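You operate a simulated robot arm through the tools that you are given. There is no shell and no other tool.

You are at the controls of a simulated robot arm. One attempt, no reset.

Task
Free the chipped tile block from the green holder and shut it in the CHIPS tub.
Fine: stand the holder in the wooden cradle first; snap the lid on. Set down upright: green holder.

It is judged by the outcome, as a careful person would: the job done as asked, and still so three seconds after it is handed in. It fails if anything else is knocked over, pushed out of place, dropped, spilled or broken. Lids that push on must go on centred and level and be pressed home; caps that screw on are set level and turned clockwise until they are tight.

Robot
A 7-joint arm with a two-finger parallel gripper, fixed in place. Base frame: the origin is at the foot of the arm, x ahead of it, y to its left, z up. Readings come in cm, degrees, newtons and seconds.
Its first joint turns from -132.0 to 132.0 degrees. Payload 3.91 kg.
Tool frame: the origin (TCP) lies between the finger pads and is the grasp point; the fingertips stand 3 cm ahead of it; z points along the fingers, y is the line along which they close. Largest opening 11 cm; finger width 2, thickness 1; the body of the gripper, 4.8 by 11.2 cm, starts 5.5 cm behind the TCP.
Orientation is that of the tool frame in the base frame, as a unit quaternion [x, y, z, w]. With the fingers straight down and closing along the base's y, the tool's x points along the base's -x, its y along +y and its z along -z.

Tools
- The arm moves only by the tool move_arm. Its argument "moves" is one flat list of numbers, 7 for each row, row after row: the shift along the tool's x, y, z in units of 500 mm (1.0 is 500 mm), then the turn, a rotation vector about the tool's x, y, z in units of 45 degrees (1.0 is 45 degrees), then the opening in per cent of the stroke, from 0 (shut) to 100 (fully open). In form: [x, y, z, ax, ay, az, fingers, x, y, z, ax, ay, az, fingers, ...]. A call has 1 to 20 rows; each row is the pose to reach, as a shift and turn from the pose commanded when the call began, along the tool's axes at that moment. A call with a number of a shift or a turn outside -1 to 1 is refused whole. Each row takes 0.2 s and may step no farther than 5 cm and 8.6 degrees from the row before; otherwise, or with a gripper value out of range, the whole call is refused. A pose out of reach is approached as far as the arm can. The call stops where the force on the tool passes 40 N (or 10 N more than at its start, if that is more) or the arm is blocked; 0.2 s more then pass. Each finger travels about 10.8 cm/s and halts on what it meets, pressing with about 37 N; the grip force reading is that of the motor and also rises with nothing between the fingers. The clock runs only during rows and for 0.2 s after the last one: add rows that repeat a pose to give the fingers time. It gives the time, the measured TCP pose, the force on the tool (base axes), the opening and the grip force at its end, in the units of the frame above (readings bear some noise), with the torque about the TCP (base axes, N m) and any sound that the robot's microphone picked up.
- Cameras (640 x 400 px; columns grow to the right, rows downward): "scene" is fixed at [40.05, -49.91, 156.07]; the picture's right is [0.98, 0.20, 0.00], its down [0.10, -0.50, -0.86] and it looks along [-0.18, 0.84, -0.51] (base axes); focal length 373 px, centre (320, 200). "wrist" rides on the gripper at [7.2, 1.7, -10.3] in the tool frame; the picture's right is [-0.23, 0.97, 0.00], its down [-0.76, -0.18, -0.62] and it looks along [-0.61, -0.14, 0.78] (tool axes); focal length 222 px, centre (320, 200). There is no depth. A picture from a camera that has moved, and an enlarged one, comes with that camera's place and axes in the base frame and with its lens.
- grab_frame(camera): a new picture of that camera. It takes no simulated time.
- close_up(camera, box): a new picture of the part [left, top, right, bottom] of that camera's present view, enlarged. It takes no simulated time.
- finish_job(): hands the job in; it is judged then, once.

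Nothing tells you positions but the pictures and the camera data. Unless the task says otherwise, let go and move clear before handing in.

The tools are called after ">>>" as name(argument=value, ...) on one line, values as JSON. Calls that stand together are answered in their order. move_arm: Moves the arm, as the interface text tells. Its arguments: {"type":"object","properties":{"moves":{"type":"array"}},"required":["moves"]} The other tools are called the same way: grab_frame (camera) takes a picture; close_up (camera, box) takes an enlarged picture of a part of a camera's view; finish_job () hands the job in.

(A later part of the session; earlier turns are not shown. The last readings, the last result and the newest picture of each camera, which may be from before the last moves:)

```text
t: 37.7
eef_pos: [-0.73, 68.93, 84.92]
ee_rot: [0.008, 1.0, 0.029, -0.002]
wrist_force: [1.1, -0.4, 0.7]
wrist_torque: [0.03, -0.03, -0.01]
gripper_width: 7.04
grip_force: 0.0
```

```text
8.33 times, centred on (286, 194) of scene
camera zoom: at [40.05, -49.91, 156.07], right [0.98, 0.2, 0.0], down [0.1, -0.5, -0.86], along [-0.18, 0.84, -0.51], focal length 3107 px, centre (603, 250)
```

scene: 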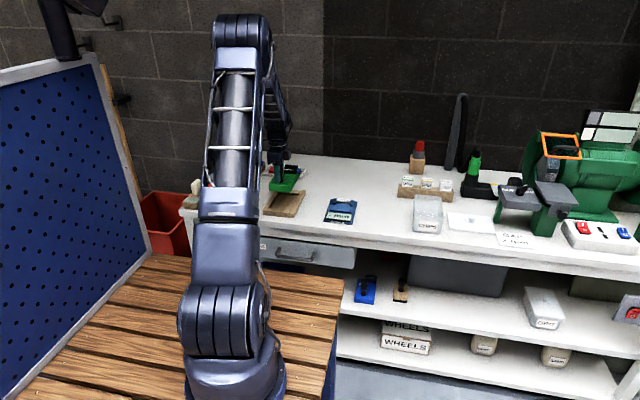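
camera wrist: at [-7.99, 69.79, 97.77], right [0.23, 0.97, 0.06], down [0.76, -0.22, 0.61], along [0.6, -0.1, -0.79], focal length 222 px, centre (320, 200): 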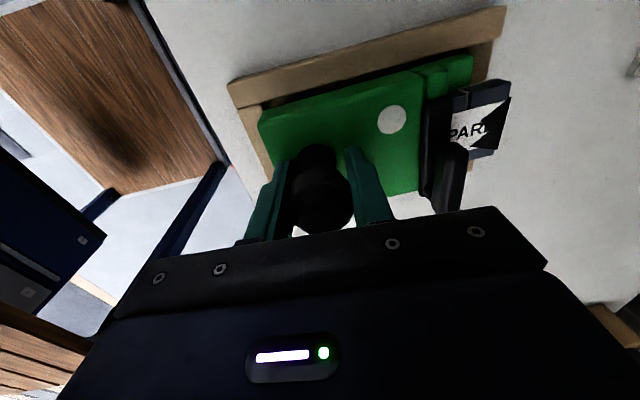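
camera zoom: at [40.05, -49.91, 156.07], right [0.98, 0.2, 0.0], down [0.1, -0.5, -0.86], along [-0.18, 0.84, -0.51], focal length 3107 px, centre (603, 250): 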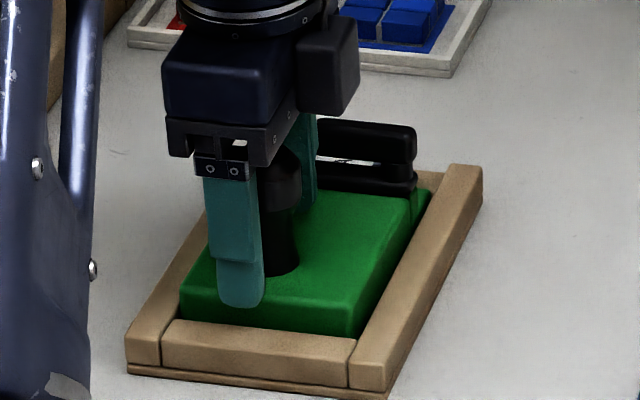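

Seated in the cradle and upright. I'll withdraw straight up, level the tool and look at the clamp.

>>> move_arm(moves=[0, 0.0036, -0.06, 0, 0, 0, 64, 0, 0.0072, -0.12, 0, 0, 0, 64, 0, 0.011, -0.18, 0.037, 0, -0.01, 64, 0, 0.013, -0.22, 0.074, 0, -0.02, 100])

>>> grab_frame(camera="wrist")

>>> close_up(camera="scene", box=[256, 170, 316, 218])

```text
t: 38.7
eef_pos: [-1.02, 69.0, 96.04]
ee_rot: [0.0, 1.0, 0.001, -0.003]
wrist_force: [0.9, -0.3, -0.8]
wrist_torque: [-0.01, -0.03, 0.03]
gripper_width: 10.98
grip_force: 0.1
```

```text
taken
camera wrist: at [-8.22, 70.73, 106.25], right [0.23, 0.97, 0.0], down [0.76, -0.18, 0.62], along [0.6, -0.14, -0.78], focal length 222 px, centre (320, 200)
```

wrist: 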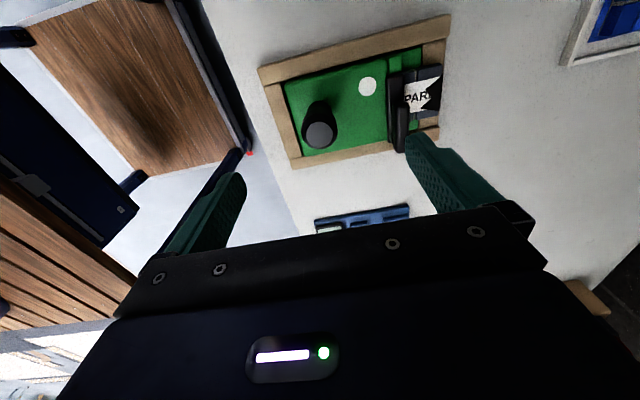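

```text
8.33 times, centred on (286, 194) of scene
camera zoom: at [40.05, -49.91, 156.07], right [0.98, 0.2, 0.0], down [0.1, -0.5, -0.86], along [-0.18, 0.84, -0.51], focal length 3107 px, centre (603, 250)
```

zoom: 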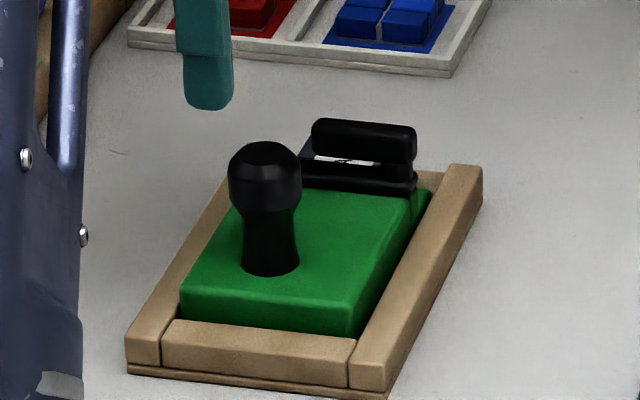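

>>> close_up(camera="scene", box=[282, 176, 306, 198])

>>> close_up(camera="wrist", box=[370, 30, 460, 170])

>>> close_up(camera="wrist", box=[250, 10, 460, 180])

```text
16.00 times, centred on (294, 187) of scene
camera zoom: at [40.05, -49.91, 156.07], right [0.98, 0.2, 0.0], down [0.1, -0.5, -0.86], along [-0.18, 0.84, -0.51], focal length 5965 px, centre (736, 408)
```

zoom: 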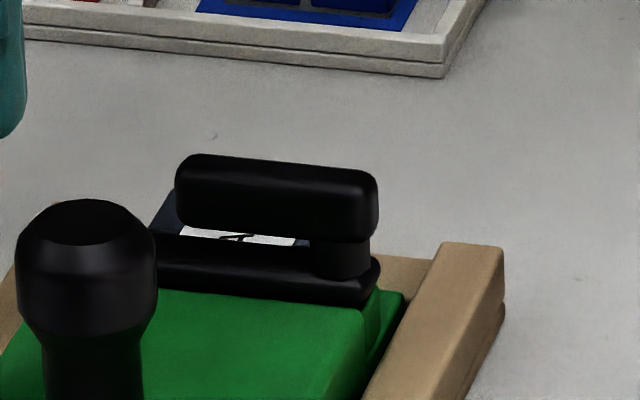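

```text
2.86 times, centred on (415, 100) of wrist
camera zoom: at [-8.22, 70.73, 106.25], right [0.23, 0.97, 0.0], down [0.76, -0.18, 0.62], along [0.6, -0.14, -0.78], focal length 635 px, centre (49, 486)
```

zoom: 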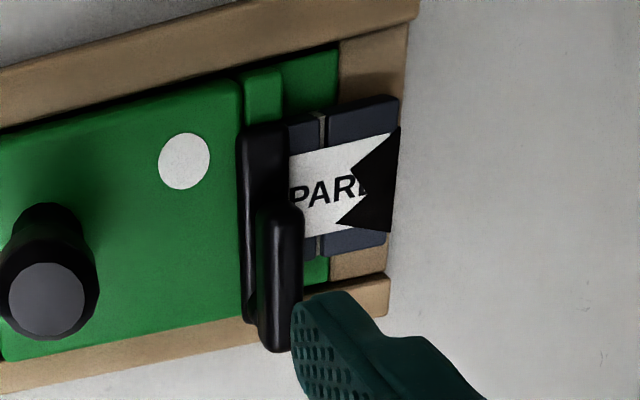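

```text
2.35 times, centred on (355, 95) of wrist
camera zoom: at [-8.22, 70.73, 106.25], right [0.23, 0.97, 0.0], down [0.76, -0.18, 0.62], along [0.6, -0.14, -0.78], focal length 523 px, centre (238, 447)
```

zoom: 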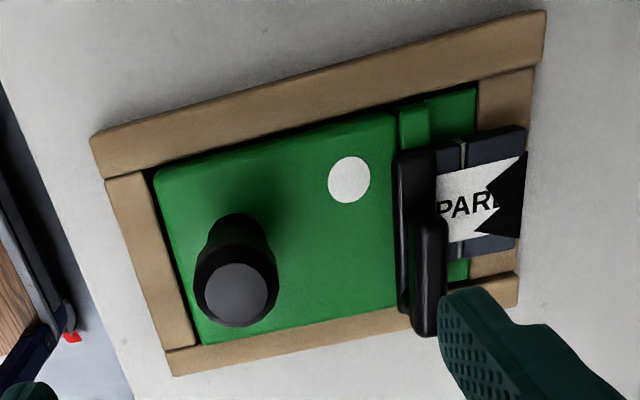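

The holder is seated. The clamp looks like a lever handle on a vertical spindle at the +x end, turning a plate that overlaps the block. I'll straddle the handle with slightly open fingers and test which way it turns.

>>> move_arm(moves=[-0.005, 0.05, 0.02, 0, 0, 0, 60, -0.01, 0.1, 0.05, 0, 0, 0, 27, -0.0144, 0.15, 0.08, 0, 0, 0, 27, -0.0144, 0.15, 0.1, 0, 0, 0, 27])

>>> grab_frame(camera="wrist")

>>> close_up(camera="scene", box=[266, 160, 326, 208])

```text
t: 39.7
eef_pos: [-0.3, 76.58, 90.79]
ee_rot: [0.0, 1.0, 0.001, -0.003]
wrist_force: [0.1, 0.7, 0.3]
wrist_torque: [0.02, -0.02, 0.03]
gripper_width: 2.97
grip_force: 0.1
```

```text
taken
camera wrist: at [-7.53, 78.27, 101.18], right [0.23, 0.97, 0.0], down [0.76, -0.18, 0.62], along [0.6, -0.14, -0.79], focal length 222 px, centre (320, 200)
```

wrist: 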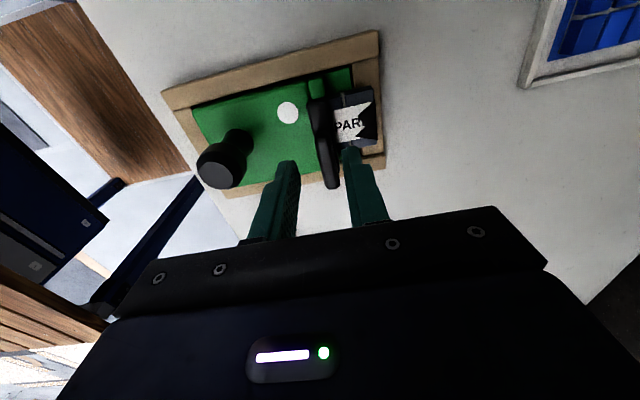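

```text
8.33 times, centred on (296, 184) of scene
camera zoom: at [40.05, -49.91, 156.07], right [0.98, 0.2, 0.0], down [0.1, -0.5, -0.86], along [-0.18, 0.84, -0.51], focal length 3107 px, centre (520, 333)
```

zoom: 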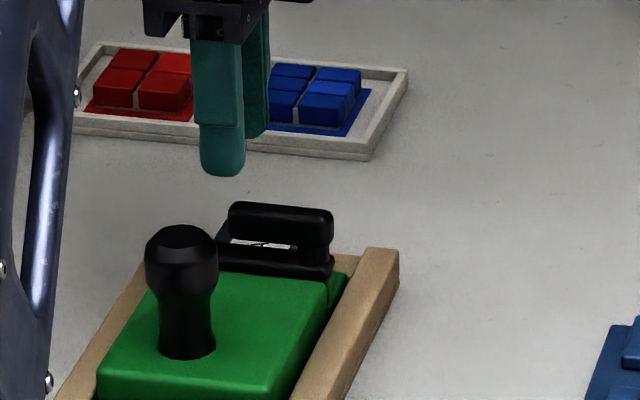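

>>> close_up(camera="wrist", box=[280, 60, 400, 200])

```text
2.86 times, centred on (340, 130) of wrist
camera zoom: at [-7.53, 78.27, 101.18], right [0.23, 0.97, 0.0], down [0.76, -0.18, 0.62], along [0.6, -0.14, -0.79], focal length 635 px, centre (263, 400)
```

zoom: 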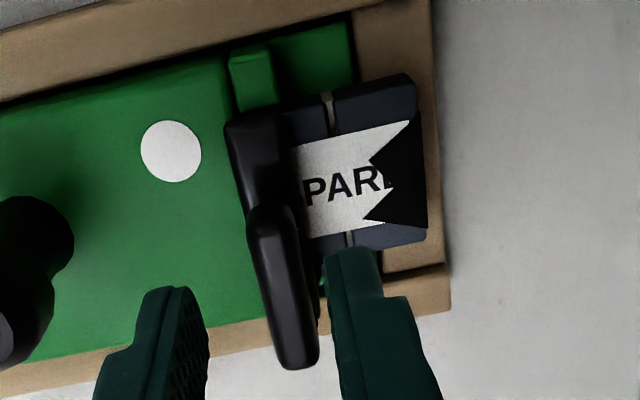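

The handle centre line is y ≈ 76.8, z ≈ 83.7–84.9, with its tip at x ≈ −0.9. I'll lower the fingers so they straddle it.

>>> move_arm(moves=[0, 0.004, 0.04, 0, 0, 0, 27, 0, 0.004, 0.07, 0, 0, 0, 27, 0, 0.004, 0.09, 0, 0, 0, 27])

>>> grab_frame(camera="wrist")

>>> close_up(camera="scene", box=[276, 170, 316, 202])

```text
t: 40.5
eef_pos: [-0.08, 76.73, 86.5]
ee_rot: [0.0, 1.0, 0.0, -0.002]
wrist_force: [0.5, 0.1, 1.1]
wrist_torque: [0.01, 0.0, 0.0]
gripper_width: 3.0
grip_force: 0.1
```

```text
taken
camera wrist: at [-7.4, 78.37, 96.81], right [0.23, 0.97, 0.0], down [0.76, -0.18, 0.62], along [0.6, -0.14, -0.79], focal length 222 px, centre (320, 200)
```

wrist: 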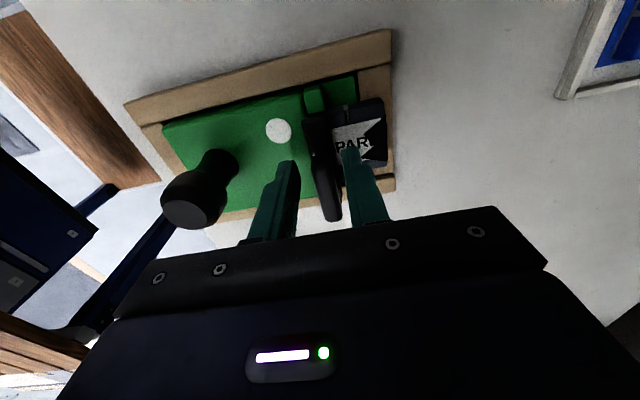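

```text
12.50 times, centred on (296, 186) of scene
camera zoom: at [40.05, -49.91, 156.07], right [0.98, 0.2, 0.0], down [0.1, -0.5, -0.86], along [-0.18, 0.84, -0.51], focal length 4660 px, centre (620, 375)
```

zoom: 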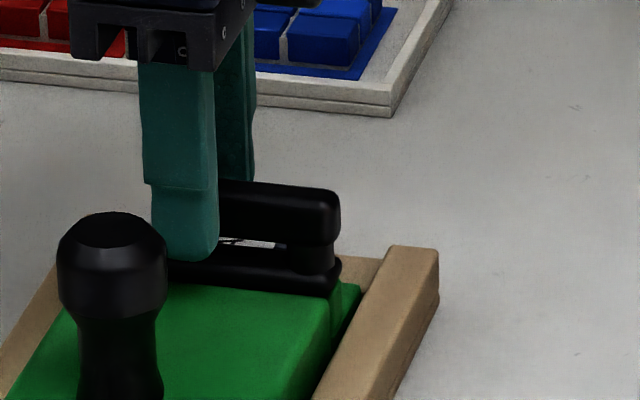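

Now I'll try a gentle push toward −y and watch the force.

>>> move_arm(moves=[0, -0.008, 0, 0, 0, 0, 27, 0, -0.014, 0, 0, 0, 0, 27, 0, -0.018, 0, 0, 0, 0, 27, 0, -0.022, 0, 0, 0, 0, 27])

>>> close_up(camera="wrist", box=[220, 60, 420, 240])

```text
t: 41.5
eef_pos: [-0.04, 75.47, 86.52]
ee_rot: [0.0, 1.0, 0.0, -0.003]
wrist_force: [-0.4, 1.0, -0.2]
wrist_torque: [0.05, -0.01, 0.0]
gripper_width: 3.03
grip_force: 0.6
```

```text
2.22 times, centred on (320, 150) of wrist
camera zoom: at [-7.34, 77.21, 96.85], right [0.23, 0.97, 0.0], down [0.76, -0.18, 0.62], along [0.6, -0.14, -0.79], focal length 494 px, centre (320, 311)
```

zoom: 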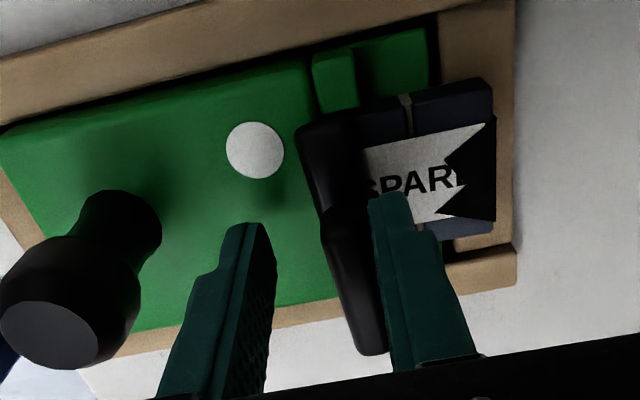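

The lever swings freely toward −y with about 1 N, pivoting at its +x end, and the block is already more exposed. I'll follow the arc to swing it about 90°, starting with the first 45°.

>>> move_arm(moves=[-0.0044, -0.0034, 0, 0, 0, -0.189, 27, -0.0094, -0.0132, 0, 0, 0, -0.378, 27, -0.0158, -0.0222, 0, 0, 0, -0.567, 27, -0.0234, -0.0302, 0, 0, 0, -0.756, 27, -0.032, -0.037, 0, 0, 0, -0.944, 27, -0.0348, -0.0386, 0, 0, 0, -1.0, 27])

>>> grab_frame(camera="wrist")

>>> close_up(camera="scene", box=[266, 170, 316, 210])

```text
t: 42.9
eef_pos: [1.72, 73.48, 86.32]
ee_rot: [-0.383, 0.924, 0.001, -0.001]
wrist_force: [-0.5, 1.1, -1.2]
wrist_torque: [0.0, 0.02, 0.0]
gripper_width: 2.97
grip_force: 0.0
```

```text
taken
camera wrist: at [-4.74, 69.62, 96.68], right [-0.53, 0.85, 0.0], down [0.67, 0.41, 0.62], along [0.53, 0.33, -0.78], focal length 222 px, centre (320, 200)
```

wrist: 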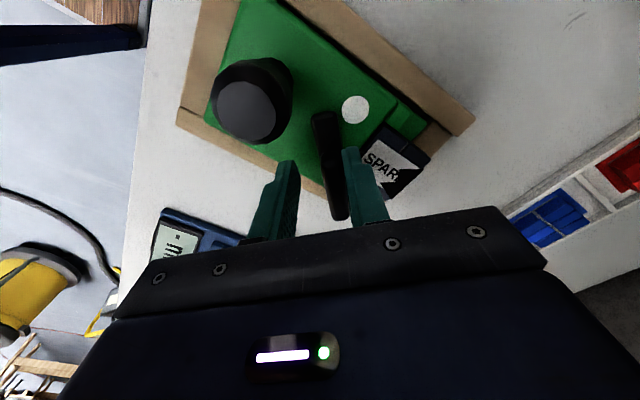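

```text
10.00 times, centred on (291, 190) of scene
camera zoom: at [40.05, -49.91, 156.07], right [0.98, 0.2, 0.0], down [0.1, -0.5, -0.86], along [-0.18, 0.84, -0.51], focal length 3728 px, centre (610, 300)
```

zoom: 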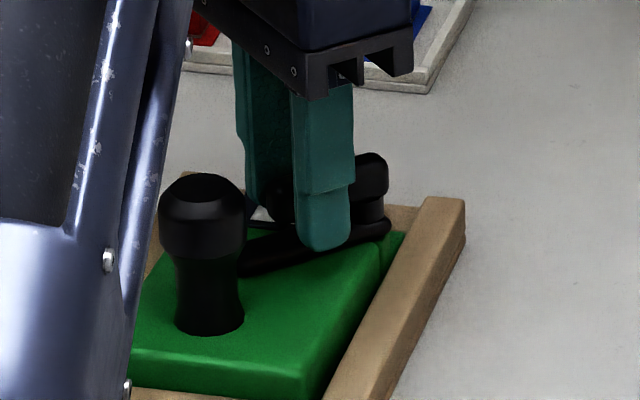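

The lever followed to about 45° and the label "SPARE" is emerging. I'll carry on to about 85°.

>>> move_arm(moves=[-0.0031, -0.0099, 0, 0, 0, -0.178, 27, -0.0078, -0.0191, 0, 0, 0, -0.356, 27, -0.0136, -0.0277, 0, 0, 0, -0.533, 27, -0.0205, -0.0355, 0, 0, 0, -0.711, 27, -0.0284, -0.042, 0, 0, 0, -0.889, 27])

>>> grab_frame(camera="wrist")

>>> close_up(camera="scene", box=[266, 170, 316, 210])

```text
t: 44.1
eef_pos: [4.19, 73.12, 86.35]
ee_rot: [-0.676, 0.737, 0.001, -0.001]
wrist_force: [-1.4, -1.0, 0.4]
wrist_torque: [-0.04, 0.02, 0.04]
gripper_width: 3.05
grip_force: 0.6
```

```text
taken
camera wrist: at [1.9, 66.05, 96.72], right [-0.95, 0.31, 0.0], down [0.24, 0.74, 0.62], along [0.19, 0.59, -0.78], focal length 222 px, centre (320, 200)
```

wrist: 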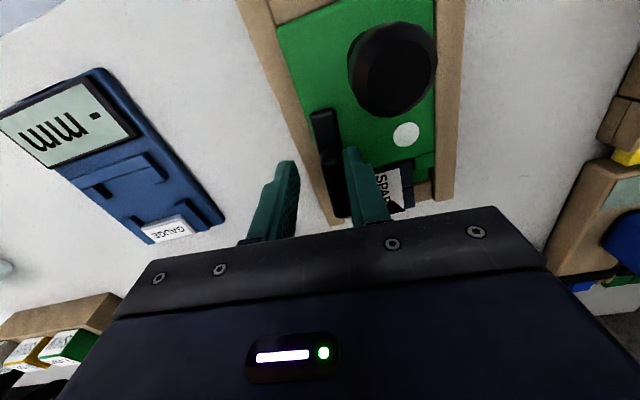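

```text
10.00 times, centred on (291, 190) of scene
camera zoom: at [40.05, -49.91, 156.07], right [0.98, 0.2, 0.0], down [0.1, -0.5, -0.86], along [-0.18, 0.84, -0.51], focal length 3728 px, centre (610, 300)
```

zoom: 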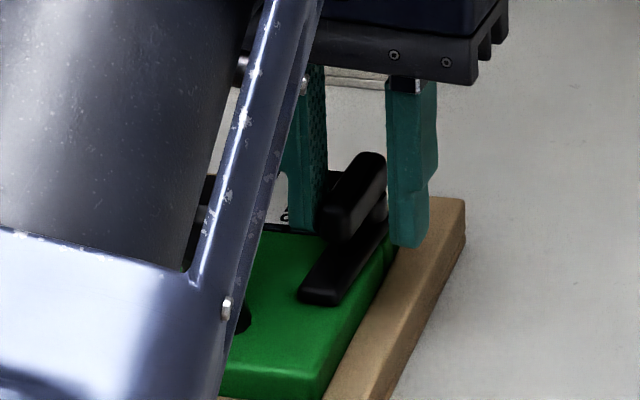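

The plate now lies along the holder's +x edge, clear of the block. I'll lift away and look at the freed block.

>>> move_arm(moves=[0, 0, -0.05, 0, 0, 0, 27, 0, 0, -0.12, 0, 0, 0, 60, 0, 0, -0.2, 0, 0, -0.055, 60, 0, 0, -0.24, 0, 0, -0.11, 60])

>>> grab_frame(camera="wrist")

>>> close_up(camera="scene", box=[256, 165, 316, 213])

```text
t: 45.1
eef_pos: [4.3, 72.97, 98.18]
ee_rot: [-0.707, 0.708, 0.003, -0.001]
wrist_force: [0.3, 1.0, 0.1]
wrist_torque: [-0.01, 0.04, 0.01]
gripper_width: 6.6
grip_force: 0.1
```

```text
taken
camera wrist: at [2.53, 65.76, 108.53], right [-0.97, 0.23, 0.0], down [0.18, 0.76, 0.62], along [0.14, 0.61, -0.78], focal length 222 px, centre (320, 200)
```

wrist: 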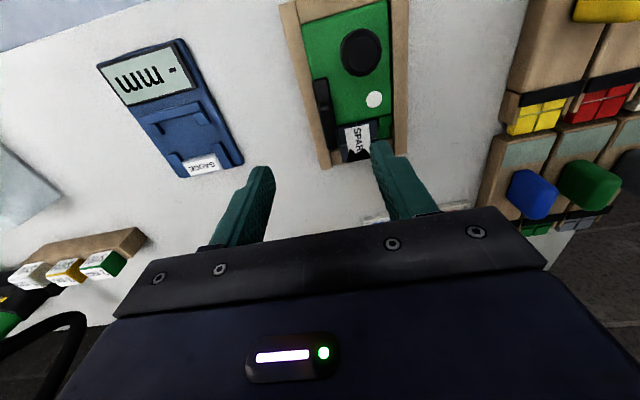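

```text
8.33 times, centred on (286, 189) of scene
camera zoom: at [40.05, -49.91, 156.07], right [0.98, 0.2, 0.0], down [0.1, -0.5, -0.86], along [-0.18, 0.84, -0.51], focal length 3107 px, centre (603, 292)
```

zoom: 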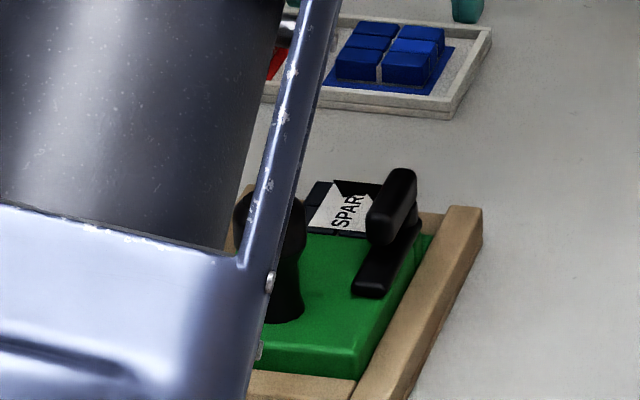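

>>> close_up(camera="wrist", box=[280, 60, 420, 180])

>>> close_up(camera="scene", box=[280, 180, 304, 198])

```text
3.33 times, centred on (350, 120) of wrist
camera zoom: at [2.53, 65.76, 108.53], right [-0.97, 0.23, 0.0], down [0.18, 0.76, 0.62], along [0.14, 0.61, -0.78], focal length 740 px, centre (220, 467)
```

zoom: 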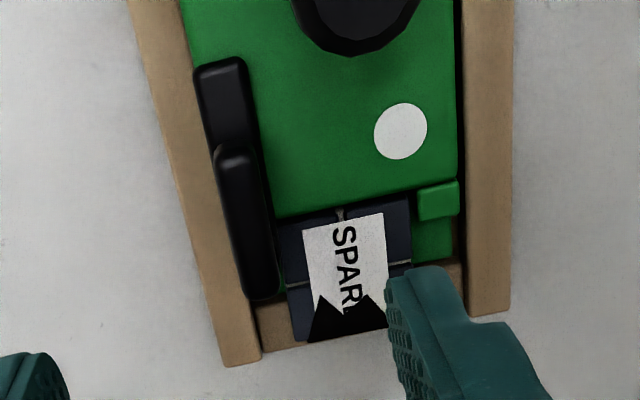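

```text
16.00 times, centred on (292, 189) of scene
camera zoom: at [40.05, -49.91, 156.07], right [0.98, 0.2, 0.0], down [0.1, -0.5, -0.86], along [-0.18, 0.84, -0.51], focal length 5965 px, centre (768, 376)
```

zoom: 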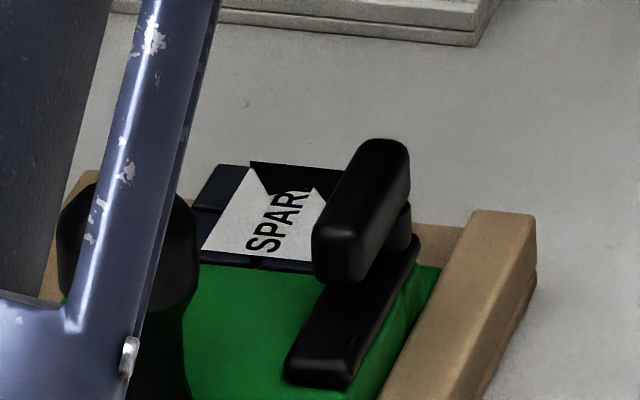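

The lever stays open and the block, a chipped 2×2 tile labelled SPARE, is free. It spans x ≈ −2.2…2.6, y ≈ 76.2…81.2, so I'll approach to grip it across x at y ≈ 79.5, clear of the lever.

>>> move_arm(moves=[-0.04, 0.027, 0.02, 0, 0, 0, 56, -0.09, 0.055, 0.06, 0, 0, 0, 56, -0.1306, 0.0806, 0.12, 0, 0, 0, 56, -0.1306, 0.0806, 0.18, 0, 0, 0, 56])

>>> grab_frame(camera="wrist")

>>> close_up(camera="wrist", box=[240, 60, 420, 200])

>>> close_up(camera="scene", box=[266, 160, 316, 200])

```text
t: 46.1
eef_pos: [0.21, 79.55, 89.23]
ee_rot: [-0.706, 0.708, 0.003, -0.001]
wrist_force: [0.2, -0.6, 0.2]
wrist_torque: [-0.01, 0.01, 0.01]
gripper_width: 6.17
grip_force: 0.1
```

```text
taken
camera wrist: at [-1.59, 72.34, 99.52], right [-0.97, 0.23, 0.01], down [0.18, 0.76, 0.62], along [0.14, 0.61, -0.78], focal length 222 px, centre (320, 200)
```

wrist: 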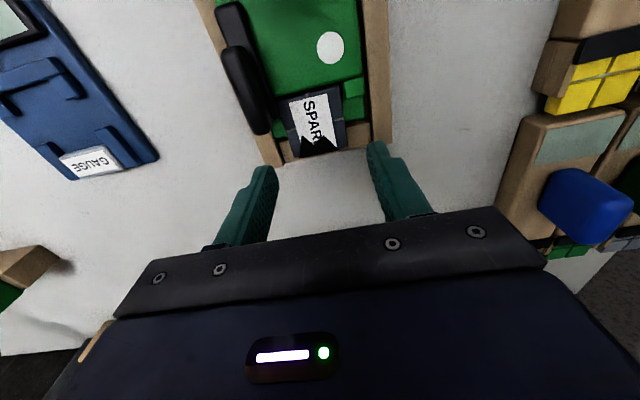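

```text
2.86 times, centred on (330, 130) of wrist
camera zoom: at [-1.59, 72.34, 99.52], right [-0.97, 0.23, 0.01], down [0.18, 0.76, 0.62], along [0.14, 0.61, -0.78], focal length 635 px, centre (291, 400)
```

zoom: 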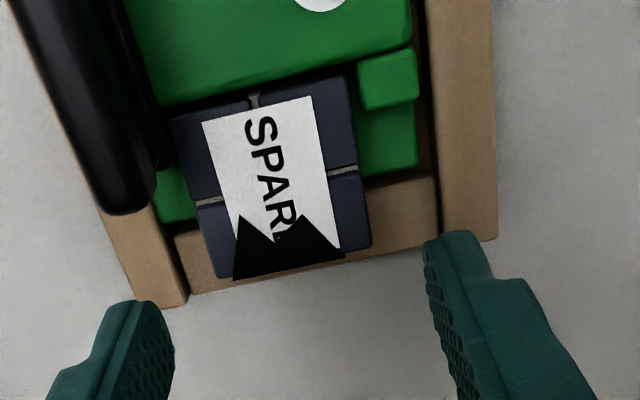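

```text
10.00 times, centred on (291, 180) of scene
camera zoom: at [40.05, -49.91, 156.07], right [0.98, 0.2, 0.0], down [0.1, -0.5, -0.86], along [-0.18, 0.84, -0.51], focal length 3728 px, centre (610, 400)
```

zoom: 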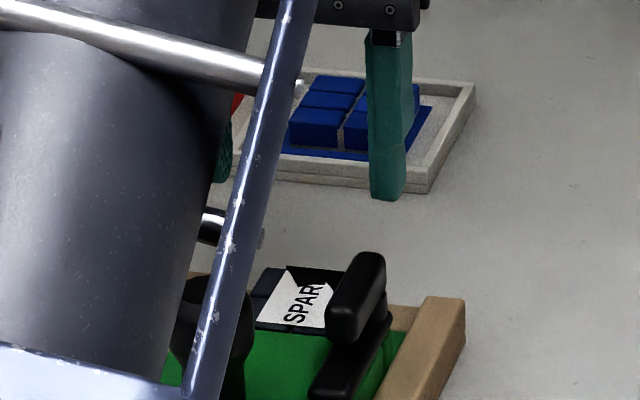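

The block's centre is (0.25, 78.7), rotated about 2.7°, and it is nicely between the fingers. I'll align and descend so the tips stop just above the ledge.

>>> move_arm(moves=[0, -0.0014, 0.04, 0, 0, 0.06, 56, 0, -0.0014, 0.08, 0, 0, 0.06, 56, 0, -0.0014, 0.105, 0, 0, 0.06, 56, 0, -0.0014, 0.115, 0, 0, 0.06, 56])

>>> grab_frame(camera="wrist")

>>> close_up(camera="scene", box=[266, 165, 316, 205])

```text
t: 47.1
eef_pos: [0.3, 79.55, 83.68]
ee_rot: [-0.69, 0.724, 0.002, -0.002]
wrist_force: [0.0, -0.4, 0.2]
wrist_torque: [-0.01, 0.01, 0.01]
gripper_width: 6.19
grip_force: 0.0
```

```text
taken
camera wrist: at [-1.81, 72.36, 94.1], right [-0.96, 0.27, 0.01], down [0.22, 0.75, 0.62], along [0.17, 0.6, -0.78], focal length 222 px, centre (320, 200)
```

wrist: 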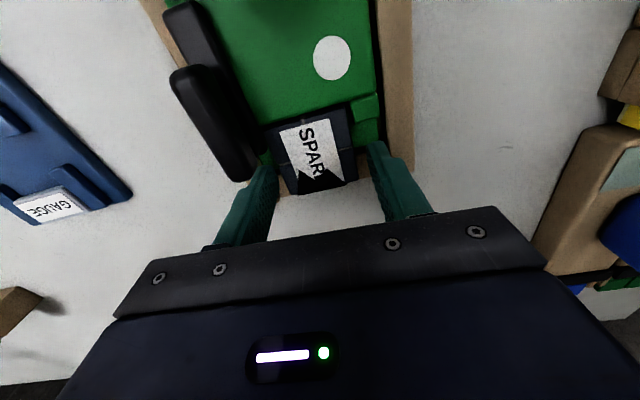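

```text
10.00 times, centred on (291, 185) of scene
camera zoom: at [40.05, -49.91, 156.07], right [0.98, 0.2, 0.0], down [0.1, -0.5, -0.86], along [-0.18, 0.84, -0.51], focal length 3728 px, centre (610, 350)
```

zoom: 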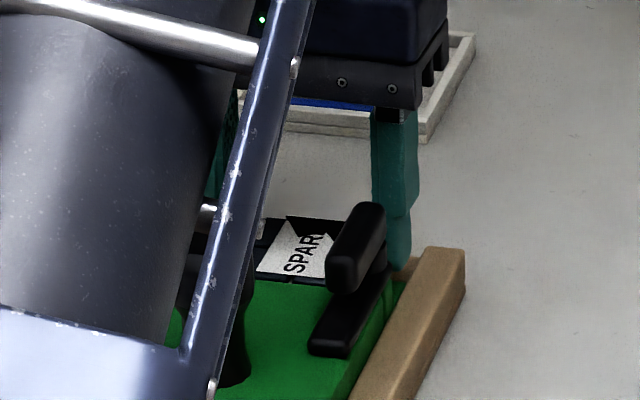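

>>> move_arm(moves=[0, 0, 0.005, 0, 0, 0, 52, 0, 0, 0.005, 0, 0, 0, 46, 0, 0, 0.005, 0, 0, 0, 30, 0, 0, 0.005, 0, 0, 0, 30])

>>> close_up(camera="wrist", box=[160, 60, 440, 230])

```text
t: 48.1
eef_pos: [0.26, 79.51, 83.45]
ee_rot: [-0.69, 0.724, 0.002, -0.001]
wrist_force: [0.4, 0.2, 0.5]
wrist_torque: [-0.06, -0.03, 0.02]
gripper_width: 4.96
grip_force: 37.1
```

```text
2.29 times, centred on (300, 145) of wrist
camera zoom: at [-1.81, 72.41, 93.83], right [-0.96, 0.27, 0.01], down [0.22, 0.75, 0.62], along [0.17, 0.6, -0.78], focal length 508 px, centre (366, 326)
```

zoom: 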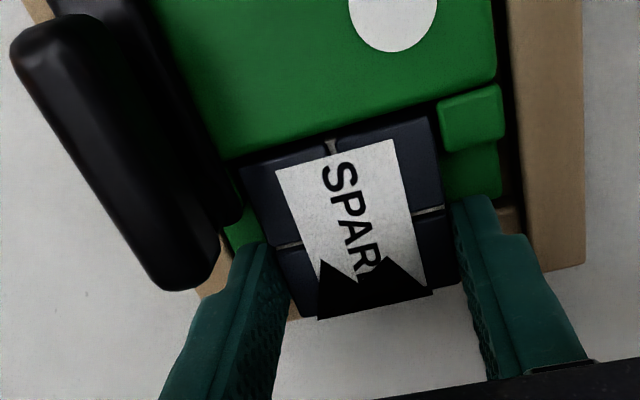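

Gripped at 4.96 cm. I'll lift gently straight up.

>>> move_arm(moves=[0, 0, -0.01, 0, 0, 0, 30, 0, 0, -0.03, 0, 0, 0, 30, 0, 0, -0.06, 0, 0, 0, 30])

>>> grab_frame(camera="wrist")

>>> close_up(camera="scene", box=[256, 155, 326, 211])

```text
t: 48.9
eef_pos: [0.23, 79.6, 86.32]
ee_rot: [-0.689, 0.724, 0.002, -0.001]
wrist_force: [-0.5, -0.7, -0.3]
wrist_torque: [0.01, -0.01, 0.02]
gripper_width: 4.96
grip_force: 36.9
```

```text
taken
camera wrist: at [-1.81, 72.5, 96.7], right [-0.96, 0.27, 0.01], down [0.22, 0.75, 0.62], along [0.17, 0.6, -0.78], focal length 222 px, centre (320, 200)
```

wrist: 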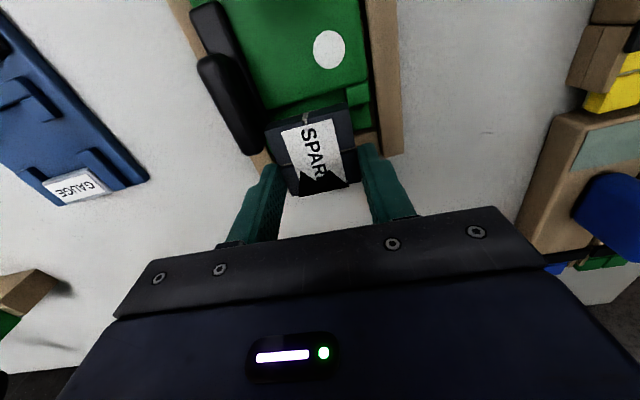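

```text
7.14 times, centred on (291, 183) of scene
camera zoom: at [40.05, -49.91, 156.07], right [0.98, 0.2, 0.0], down [0.1, -0.5, -0.86], along [-0.18, 0.84, -0.51], focal length 2663 px, centre (527, 321)
```

zoom: 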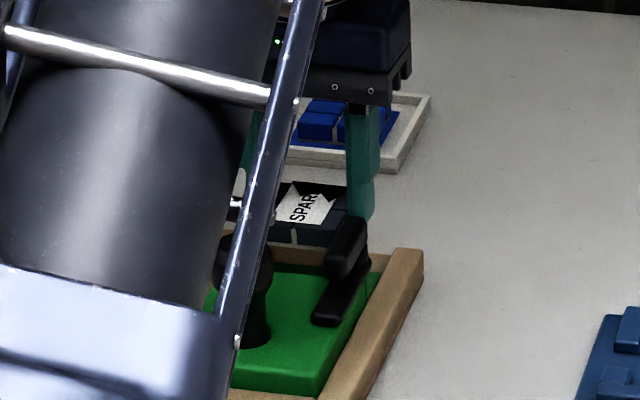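

The block is firmly held. I'll raise it and carry it toward the CHIPS tub, turning the wrist so the fingers close along the tub's long side.

>>> move_arm(moves=[0, 0, -0.07, 0, 0, 0, 30, 0, 0, -0.15, 0, 0, 0, 30, 0, 0, -0.24, 0, 0, 0, 30, 0.006, -0.06, -0.24, 0, 0, 0.14, 30, 0.012, -0.12, -0.24, 0, 0, 0.28, 30, 0.018, -0.19, -0.24, 0, 0, 0.42, 30, 0.025, -0.26, -0.24, 0, 0, 0.57, 30, 0.032, -0.33, -0.24, 0, 0, 0.72, 30, 0.04, -0.4, -0.24, 0, 0, 0.86, 30, 0.04, -0.42, -0.24, 0, 0, 1.0, 30])

>>> grab_frame(camera="wrist")

>>> grab_frame(camera="scene")

```text
t: 51.1
eef_pos: [21.28, 76.79, 98.23]
ee_rot: [-0.36, 0.933, 0.001, -0.001]
wrist_force: [-0.3, -0.2, -1.1]
wrist_torque: [-0.01, -0.03, 0.05]
gripper_width: 4.93
grip_force: 36.8
```

```text
taken
camera wrist: at [14.76, 73.17, 108.65], right [-0.49, 0.87, 0.0], down [0.69, 0.38, 0.62], along [0.54, 0.3, -0.78], focal length 222 px, centre (320, 200)
```

wrist: 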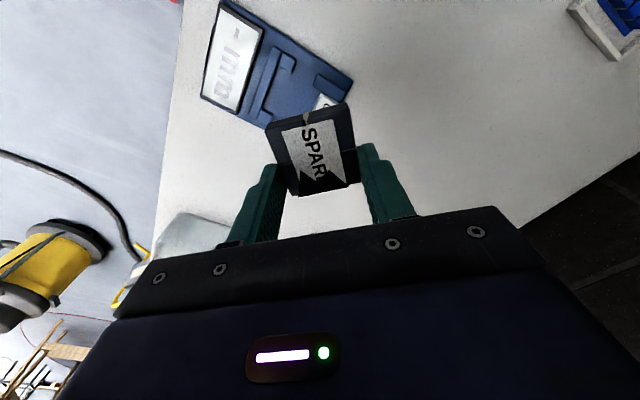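

```text
taken
```

scene: 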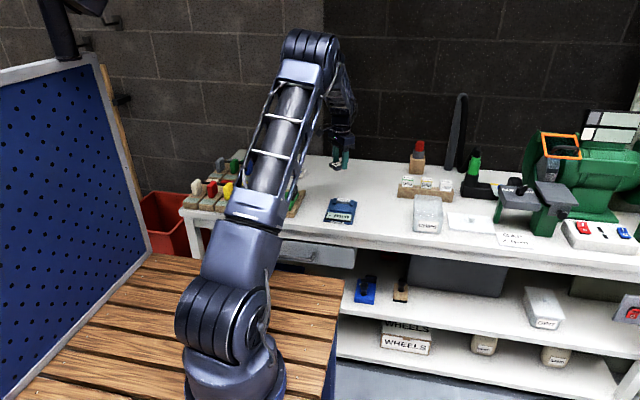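

>>> move_arm(moves=[-0.0324, -0.0536, 0, 0, 0, 0.134, 30, -0.0648, -0.1072, 0, 0, 0, 0.268, 30, -0.0972, -0.1608, 0, 0, 0, 0.402, 30, -0.1296, -0.2144, 0, 0, 0, 0.536, 30, -0.162, -0.268, 0, 0, 0, 0.67, 30, -0.1944, -0.3216, 0, 0, 0, 0.804, 30, -0.2266, -0.3755, 0, 0, 0, 0.938, 30])

>>> grab_frame(camera="wrist")

>>> close_up(camera="scene", box=[390, 150, 530, 250])

```text
t: 52.7
eef_pos: [42.15, 70.45, 98.17]
ee_rot: [0.0, 1.0, 0.0, -0.004]
wrist_force: [0.2, -0.6, 0.0]
wrist_torque: [-0.02, -0.01, 0.02]
gripper_width: 4.9
grip_force: 36.8
```

```text
taken
camera wrist: at [34.76, 72.07, 108.54], right [0.23, 0.97, 0.0], down [0.76, -0.18, 0.62], along [0.6, -0.14, -0.79], focal length 222 px, centre (320, 200)
```

wrist: 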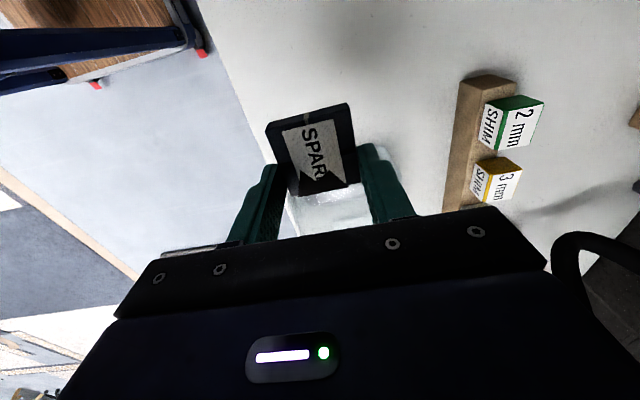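

```text
4.00 times, centred on (460, 200) of scene
camera zoom: at [40.05, -49.91, 156.07], right [0.98, 0.2, 0.0], down [0.1, -0.5, -0.86], along [-0.18, 0.84, -0.51], focal length 1491 px, centre (-240, 200)
```

zoom: 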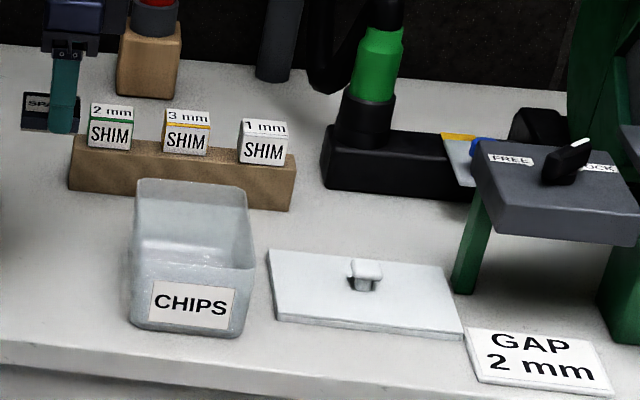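

The tub rim is about x 50.5–59.5, y 64–78, z ≈ 85.3, with the interior centred near (54.8, 71.2). I'll move above it.

>>> move_arm(moves=[-0.067, 0.004, 0, 0, 0, 0, 30, -0.134, 0.008, 0, 0, 0, 0, 30, -0.2, 0.012, 0, 0, 0, 0, 30, -0.269, 0.015, 0, 0, 0, 0, 30, -0.269, 0.015, 0.06, 0, 0, 0, 30, -0.269, 0.015, 0.12, 0, 0, 0, 30])

>>> grab_frame(camera="wrist")

>>> close_up(camera="scene", box=[390, 150, 470, 240])

```text
t: 54.1
eef_pos: [55.86, 71.33, 92.12]
ee_rot: [0.001, 1.0, 0.001, -0.003]
wrist_force: [-0.5, -0.8, -0.3]
wrist_torque: [0.01, -0.05, 0.0]
gripper_width: 4.92
grip_force: 37.5
```

```text
taken
camera wrist: at [48.51, 72.97, 102.42], right [0.23, 0.97, 0.0], down [0.76, -0.18, 0.62], along [0.6, -0.14, -0.79], focal length 222 px, centre (320, 200)
```

wrist: 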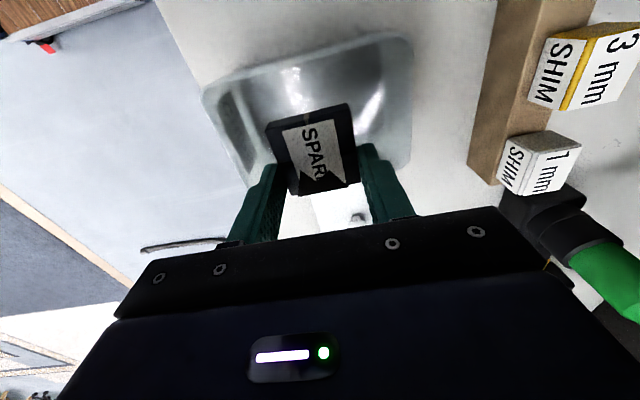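

```text
4.44 times, centred on (430, 195) of scene
camera zoom: at [40.05, -49.91, 156.07], right [0.98, 0.2, 0.0], down [0.1, -0.5, -0.86], along [-0.18, 0.84, -0.51], focal length 1657 px, centre (-169, 222)
```

zoom: 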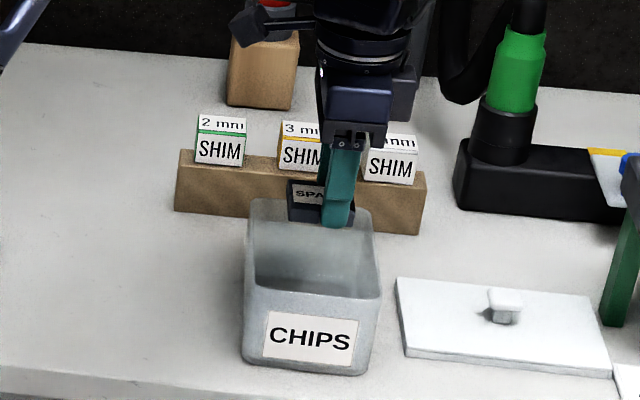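

Well centred over the tub. I'll lower the block to just above the tub floor.

>>> move_arm(moves=[0, 0, 0.05, 0, 0, 0, 30, 0, 0, 0.1, 0, 0, 0, 30, 0, 0, 0.14, 0, 0, 0, 30, 0, 0, 0.17, 0, 0, 0, 30, 0, 0, 0.188, 0, 0, 0, 30])

>>> close_up(camera="scene", box=[390, 150, 470, 240])

>>> grab_frame(camera="wrist")

```text
t: 55.3
eef_pos: [55.62, 71.08, 82.61]
ee_rot: [0.0, 1.0, 0.001, -0.003]
wrist_force: [-0.4, 0.4, 0.5]
wrist_torque: [0.0, -0.02, 0.03]
gripper_width: 4.9
grip_force: 36.8
```

```text
4.44 times, centred on (430, 195) of scene
camera zoom: at [40.05, -49.91, 156.07], right [0.98, 0.2, 0.0], down [0.1, -0.5, -0.86], along [-0.18, 0.84, -0.51], focal length 1657 px, centre (-169, 222)
```

zoom: 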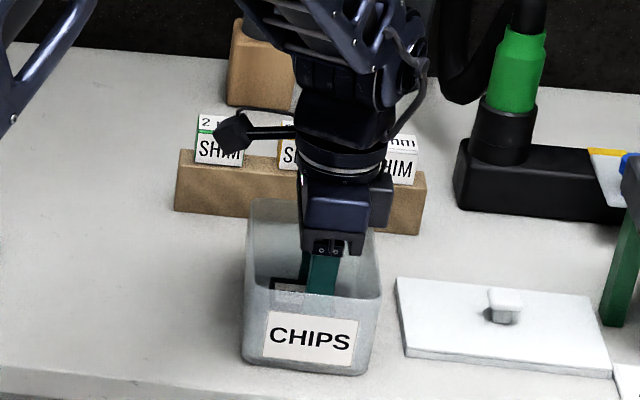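

```text
taken
camera wrist: at [48.37, 72.8, 92.99], right [0.23, 0.97, 0.0], down [0.76, -0.18, 0.62], along [0.6, -0.14, -0.79], focal length 222 px, centre (320, 200)
```

wrist: 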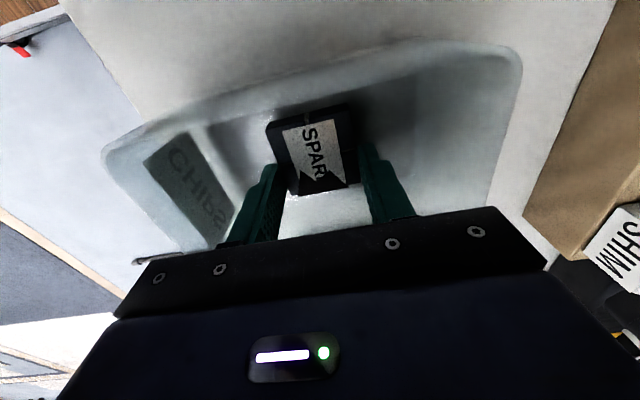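

>>> move_arm(moves=[0, 0, 0.005, 0, 0, 0, 30, 0, 0, 0.009, 0, 0, 0, 30])

```text
t: 55.9
eef_pos: [55.69, 71.04, 82.27]
ee_rot: [0.0, 1.0, 0.001, -0.003]
wrist_force: [-0.1, -1.0, -0.1]
wrist_torque: [-0.02, 0.01, -0.01]
gripper_width: 4.92
grip_force: 37.1
```

>>> move_arm(moves=[0, 0, 0.004, 0, 0, 0, 30, 0, 0, 0.007, 0, 0, 0, 30])

```text
t: 56.5
eef_pos: [55.68, 71.08, 81.85]
ee_rot: [-0.001, 1.0, 0.001, -0.002]
wrist_force: [0.7, -0.2, 1.4]
wrist_torque: [0.04, -0.03, 0.01]
gripper_width: 4.93
grip_force: 36.9
```

The block is essentially on the tub floor. I'll open the fingers and withdraw.

>>> move_arm(moves=[0, 0, 0, 0, 0, 0, 52, 0, 0, 0, 0, 0, 0, 60, 0, 0, 0, 0, 0, 0, 60, 0, 0, -0.04, 0, 0, 0, 60, 0, 0, -0.1, 0, 0, 0, 60, 0, 0, -0.18, 0, 0, 0, 60, 0, 0, -0.26, 0, 0, 0, 60, 0, 0, -0.34, 0, 0, 0, 60])

>>> grab_frame(camera="wrist")

>>> close_up(camera="scene", box=[390, 170, 530, 250])

```text
t: 58.3
eef_pos: [55.53, 71.28, 98.8]
ee_rot: [0.0, 1.0, 0.001, -0.002]
wrist_force: [0.0, 0.6, 0.2]
wrist_torque: [0.0, -0.01, -0.01]
gripper_width: 6.59
grip_force: 0.1
```

```text
taken
camera wrist: at [48.19, 72.91, 109.17], right [0.23, 0.97, 0.0], down [0.76, -0.18, 0.62], along [0.6, -0.14, -0.79], focal length 222 px, centre (320, 200)
```

wrist: 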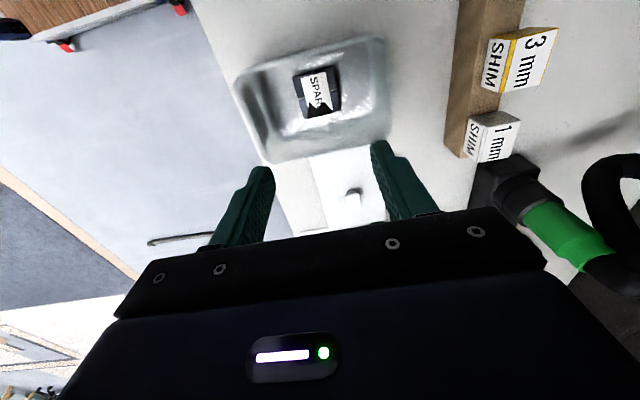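

```text
4.57 times, centred on (460, 210) of scene
camera zoom: at [40.05, -49.91, 156.07], right [0.98, 0.2, 0.0], down [0.1, -0.5, -0.86], along [-0.18, 0.84, -0.51], focal length 1704 px, centre (-320, 154)
```

zoom: 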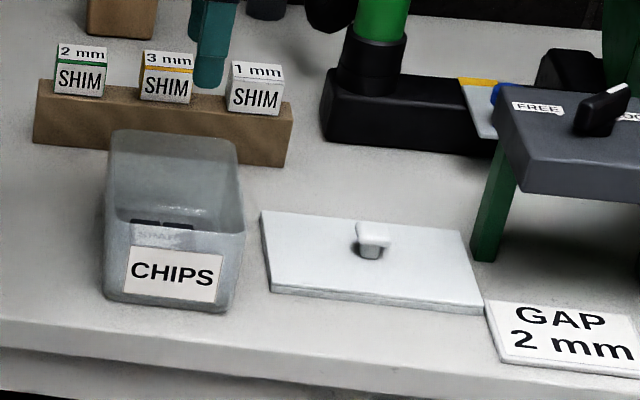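

The block is in the tub. Now the lid: I'll measure it from here.

>>> close_up(camera="wrist", box=[280, 130, 400, 240])

>>> close_up(camera="scene", box=[440, 200, 505, 242])

>>> close_up(camera="wrist", box=[225, 25, 405, 175])

>>> close_up(camera="scene", box=[408, 190, 456, 242])

```text
3.64 times, centred on (340, 185) of wrist
camera zoom: at [48.19, 72.91, 109.17], right [0.23, 0.97, 0.0], down [0.76, -0.18, 0.62], along [0.6, -0.14, -0.79], focal length 808 px, centre (247, 254)
```

zoom: 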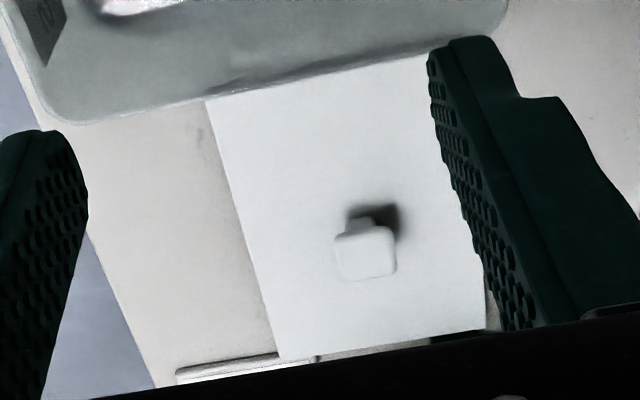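

```text
9.52 times, centred on (472, 221) of scene
camera zoom: at [40.05, -49.91, 156.07], right [0.98, 0.2, 0.0], down [0.1, -0.5, -0.86], along [-0.18, 0.84, -0.51], focal length 3551 px, centre (-1132, 0)
```

zoom: 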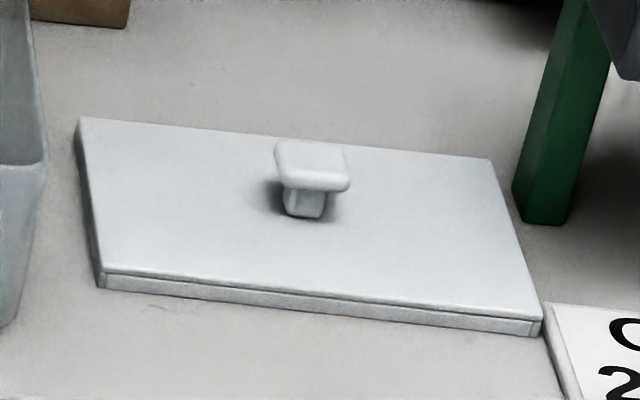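

```text
2.67 times, centred on (315, 100) of wrist
camera zoom: at [48.19, 72.91, 109.17], right [0.23, 0.97, 0.0], down [0.76, -0.18, 0.62], along [0.6, -0.14, -0.79], focal length 592 px, centre (333, 467)
```

zoom: 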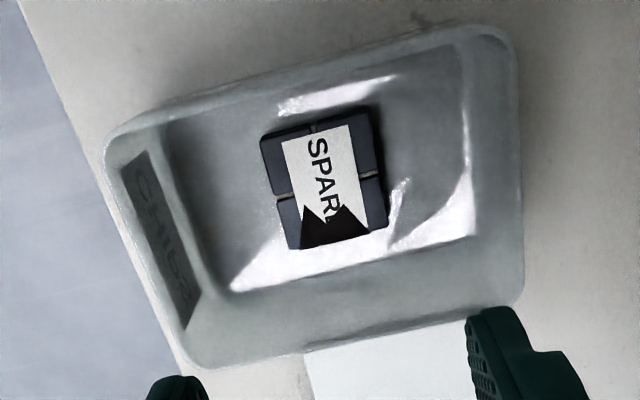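

```text
7.69 times, centred on (432, 216) of scene
camera zoom: at [40.05, -49.91, 156.07], right [0.98, 0.2, 0.0], down [0.1, -0.5, -0.86], along [-0.18, 0.84, -0.51], focal length 2868 px, centre (-542, 77)
```

zoom: 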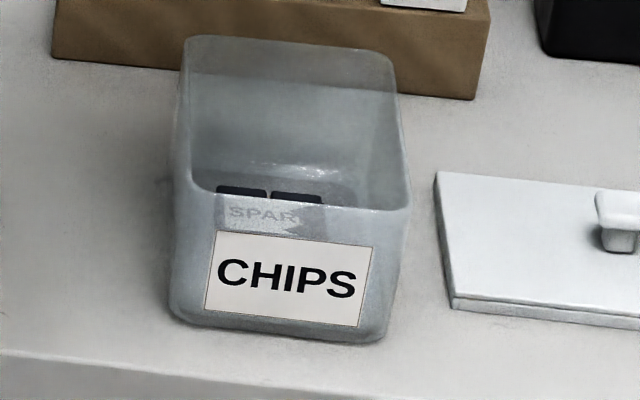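

The lid knob sits at about (70.9, 73.0), top z ≈ 81.3, which is 102 cm out. That's beyond vertical reach, so I'll tilt the tool about 25° outward (+x), keeping the fingers closing along y. I'll approach a pre-grasp pose.

>>> move_arm(moves=[-0.058, 0.0068, 0.01, 0, -0.111, 0, 45, -0.116, 0.0136, 0.03, 0, -0.222, 0, 45, -0.174, 0.0204, 0.06, 0, -0.333, 0, 45, -0.232, 0.0272, 0.09, 0, -0.444, 0, 45, -0.285, 0.034, 0.12, 0, -0.5556, 0, 45])

>>> grab_frame(camera="wrist")

>>> grab_frame(camera="scene")

```text
t: 59.5
eef_pos: [69.88, 72.81, 92.83]
ee_rot: [0.0, 0.977, 0.002, 0.215]
wrist_force: [0.3, -0.9, 0.1]
wrist_torque: [0.0, 0.02, -0.02]
gripper_width: 4.94
grip_force: 0.0
```

```text
taken
camera wrist: at [58.91, 74.46, 99.04], right [0.21, 0.97, 0.1], down [0.43, -0.18, 0.88], along [0.88, -0.14, -0.46], focal length 222 px, centre (320, 200)
```

wrist: 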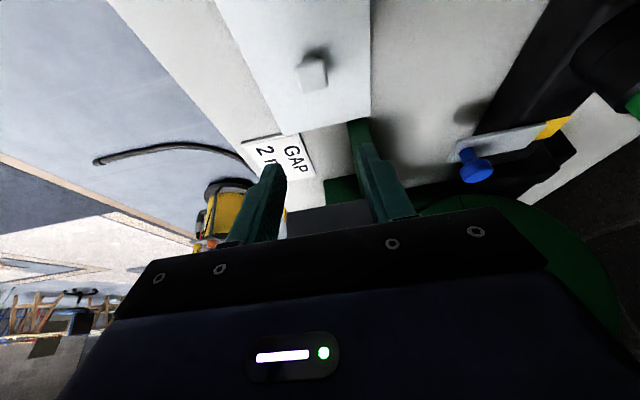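

```text
taken
```

scene: 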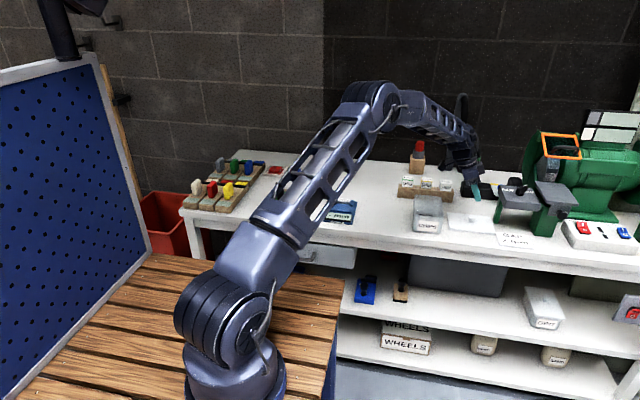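

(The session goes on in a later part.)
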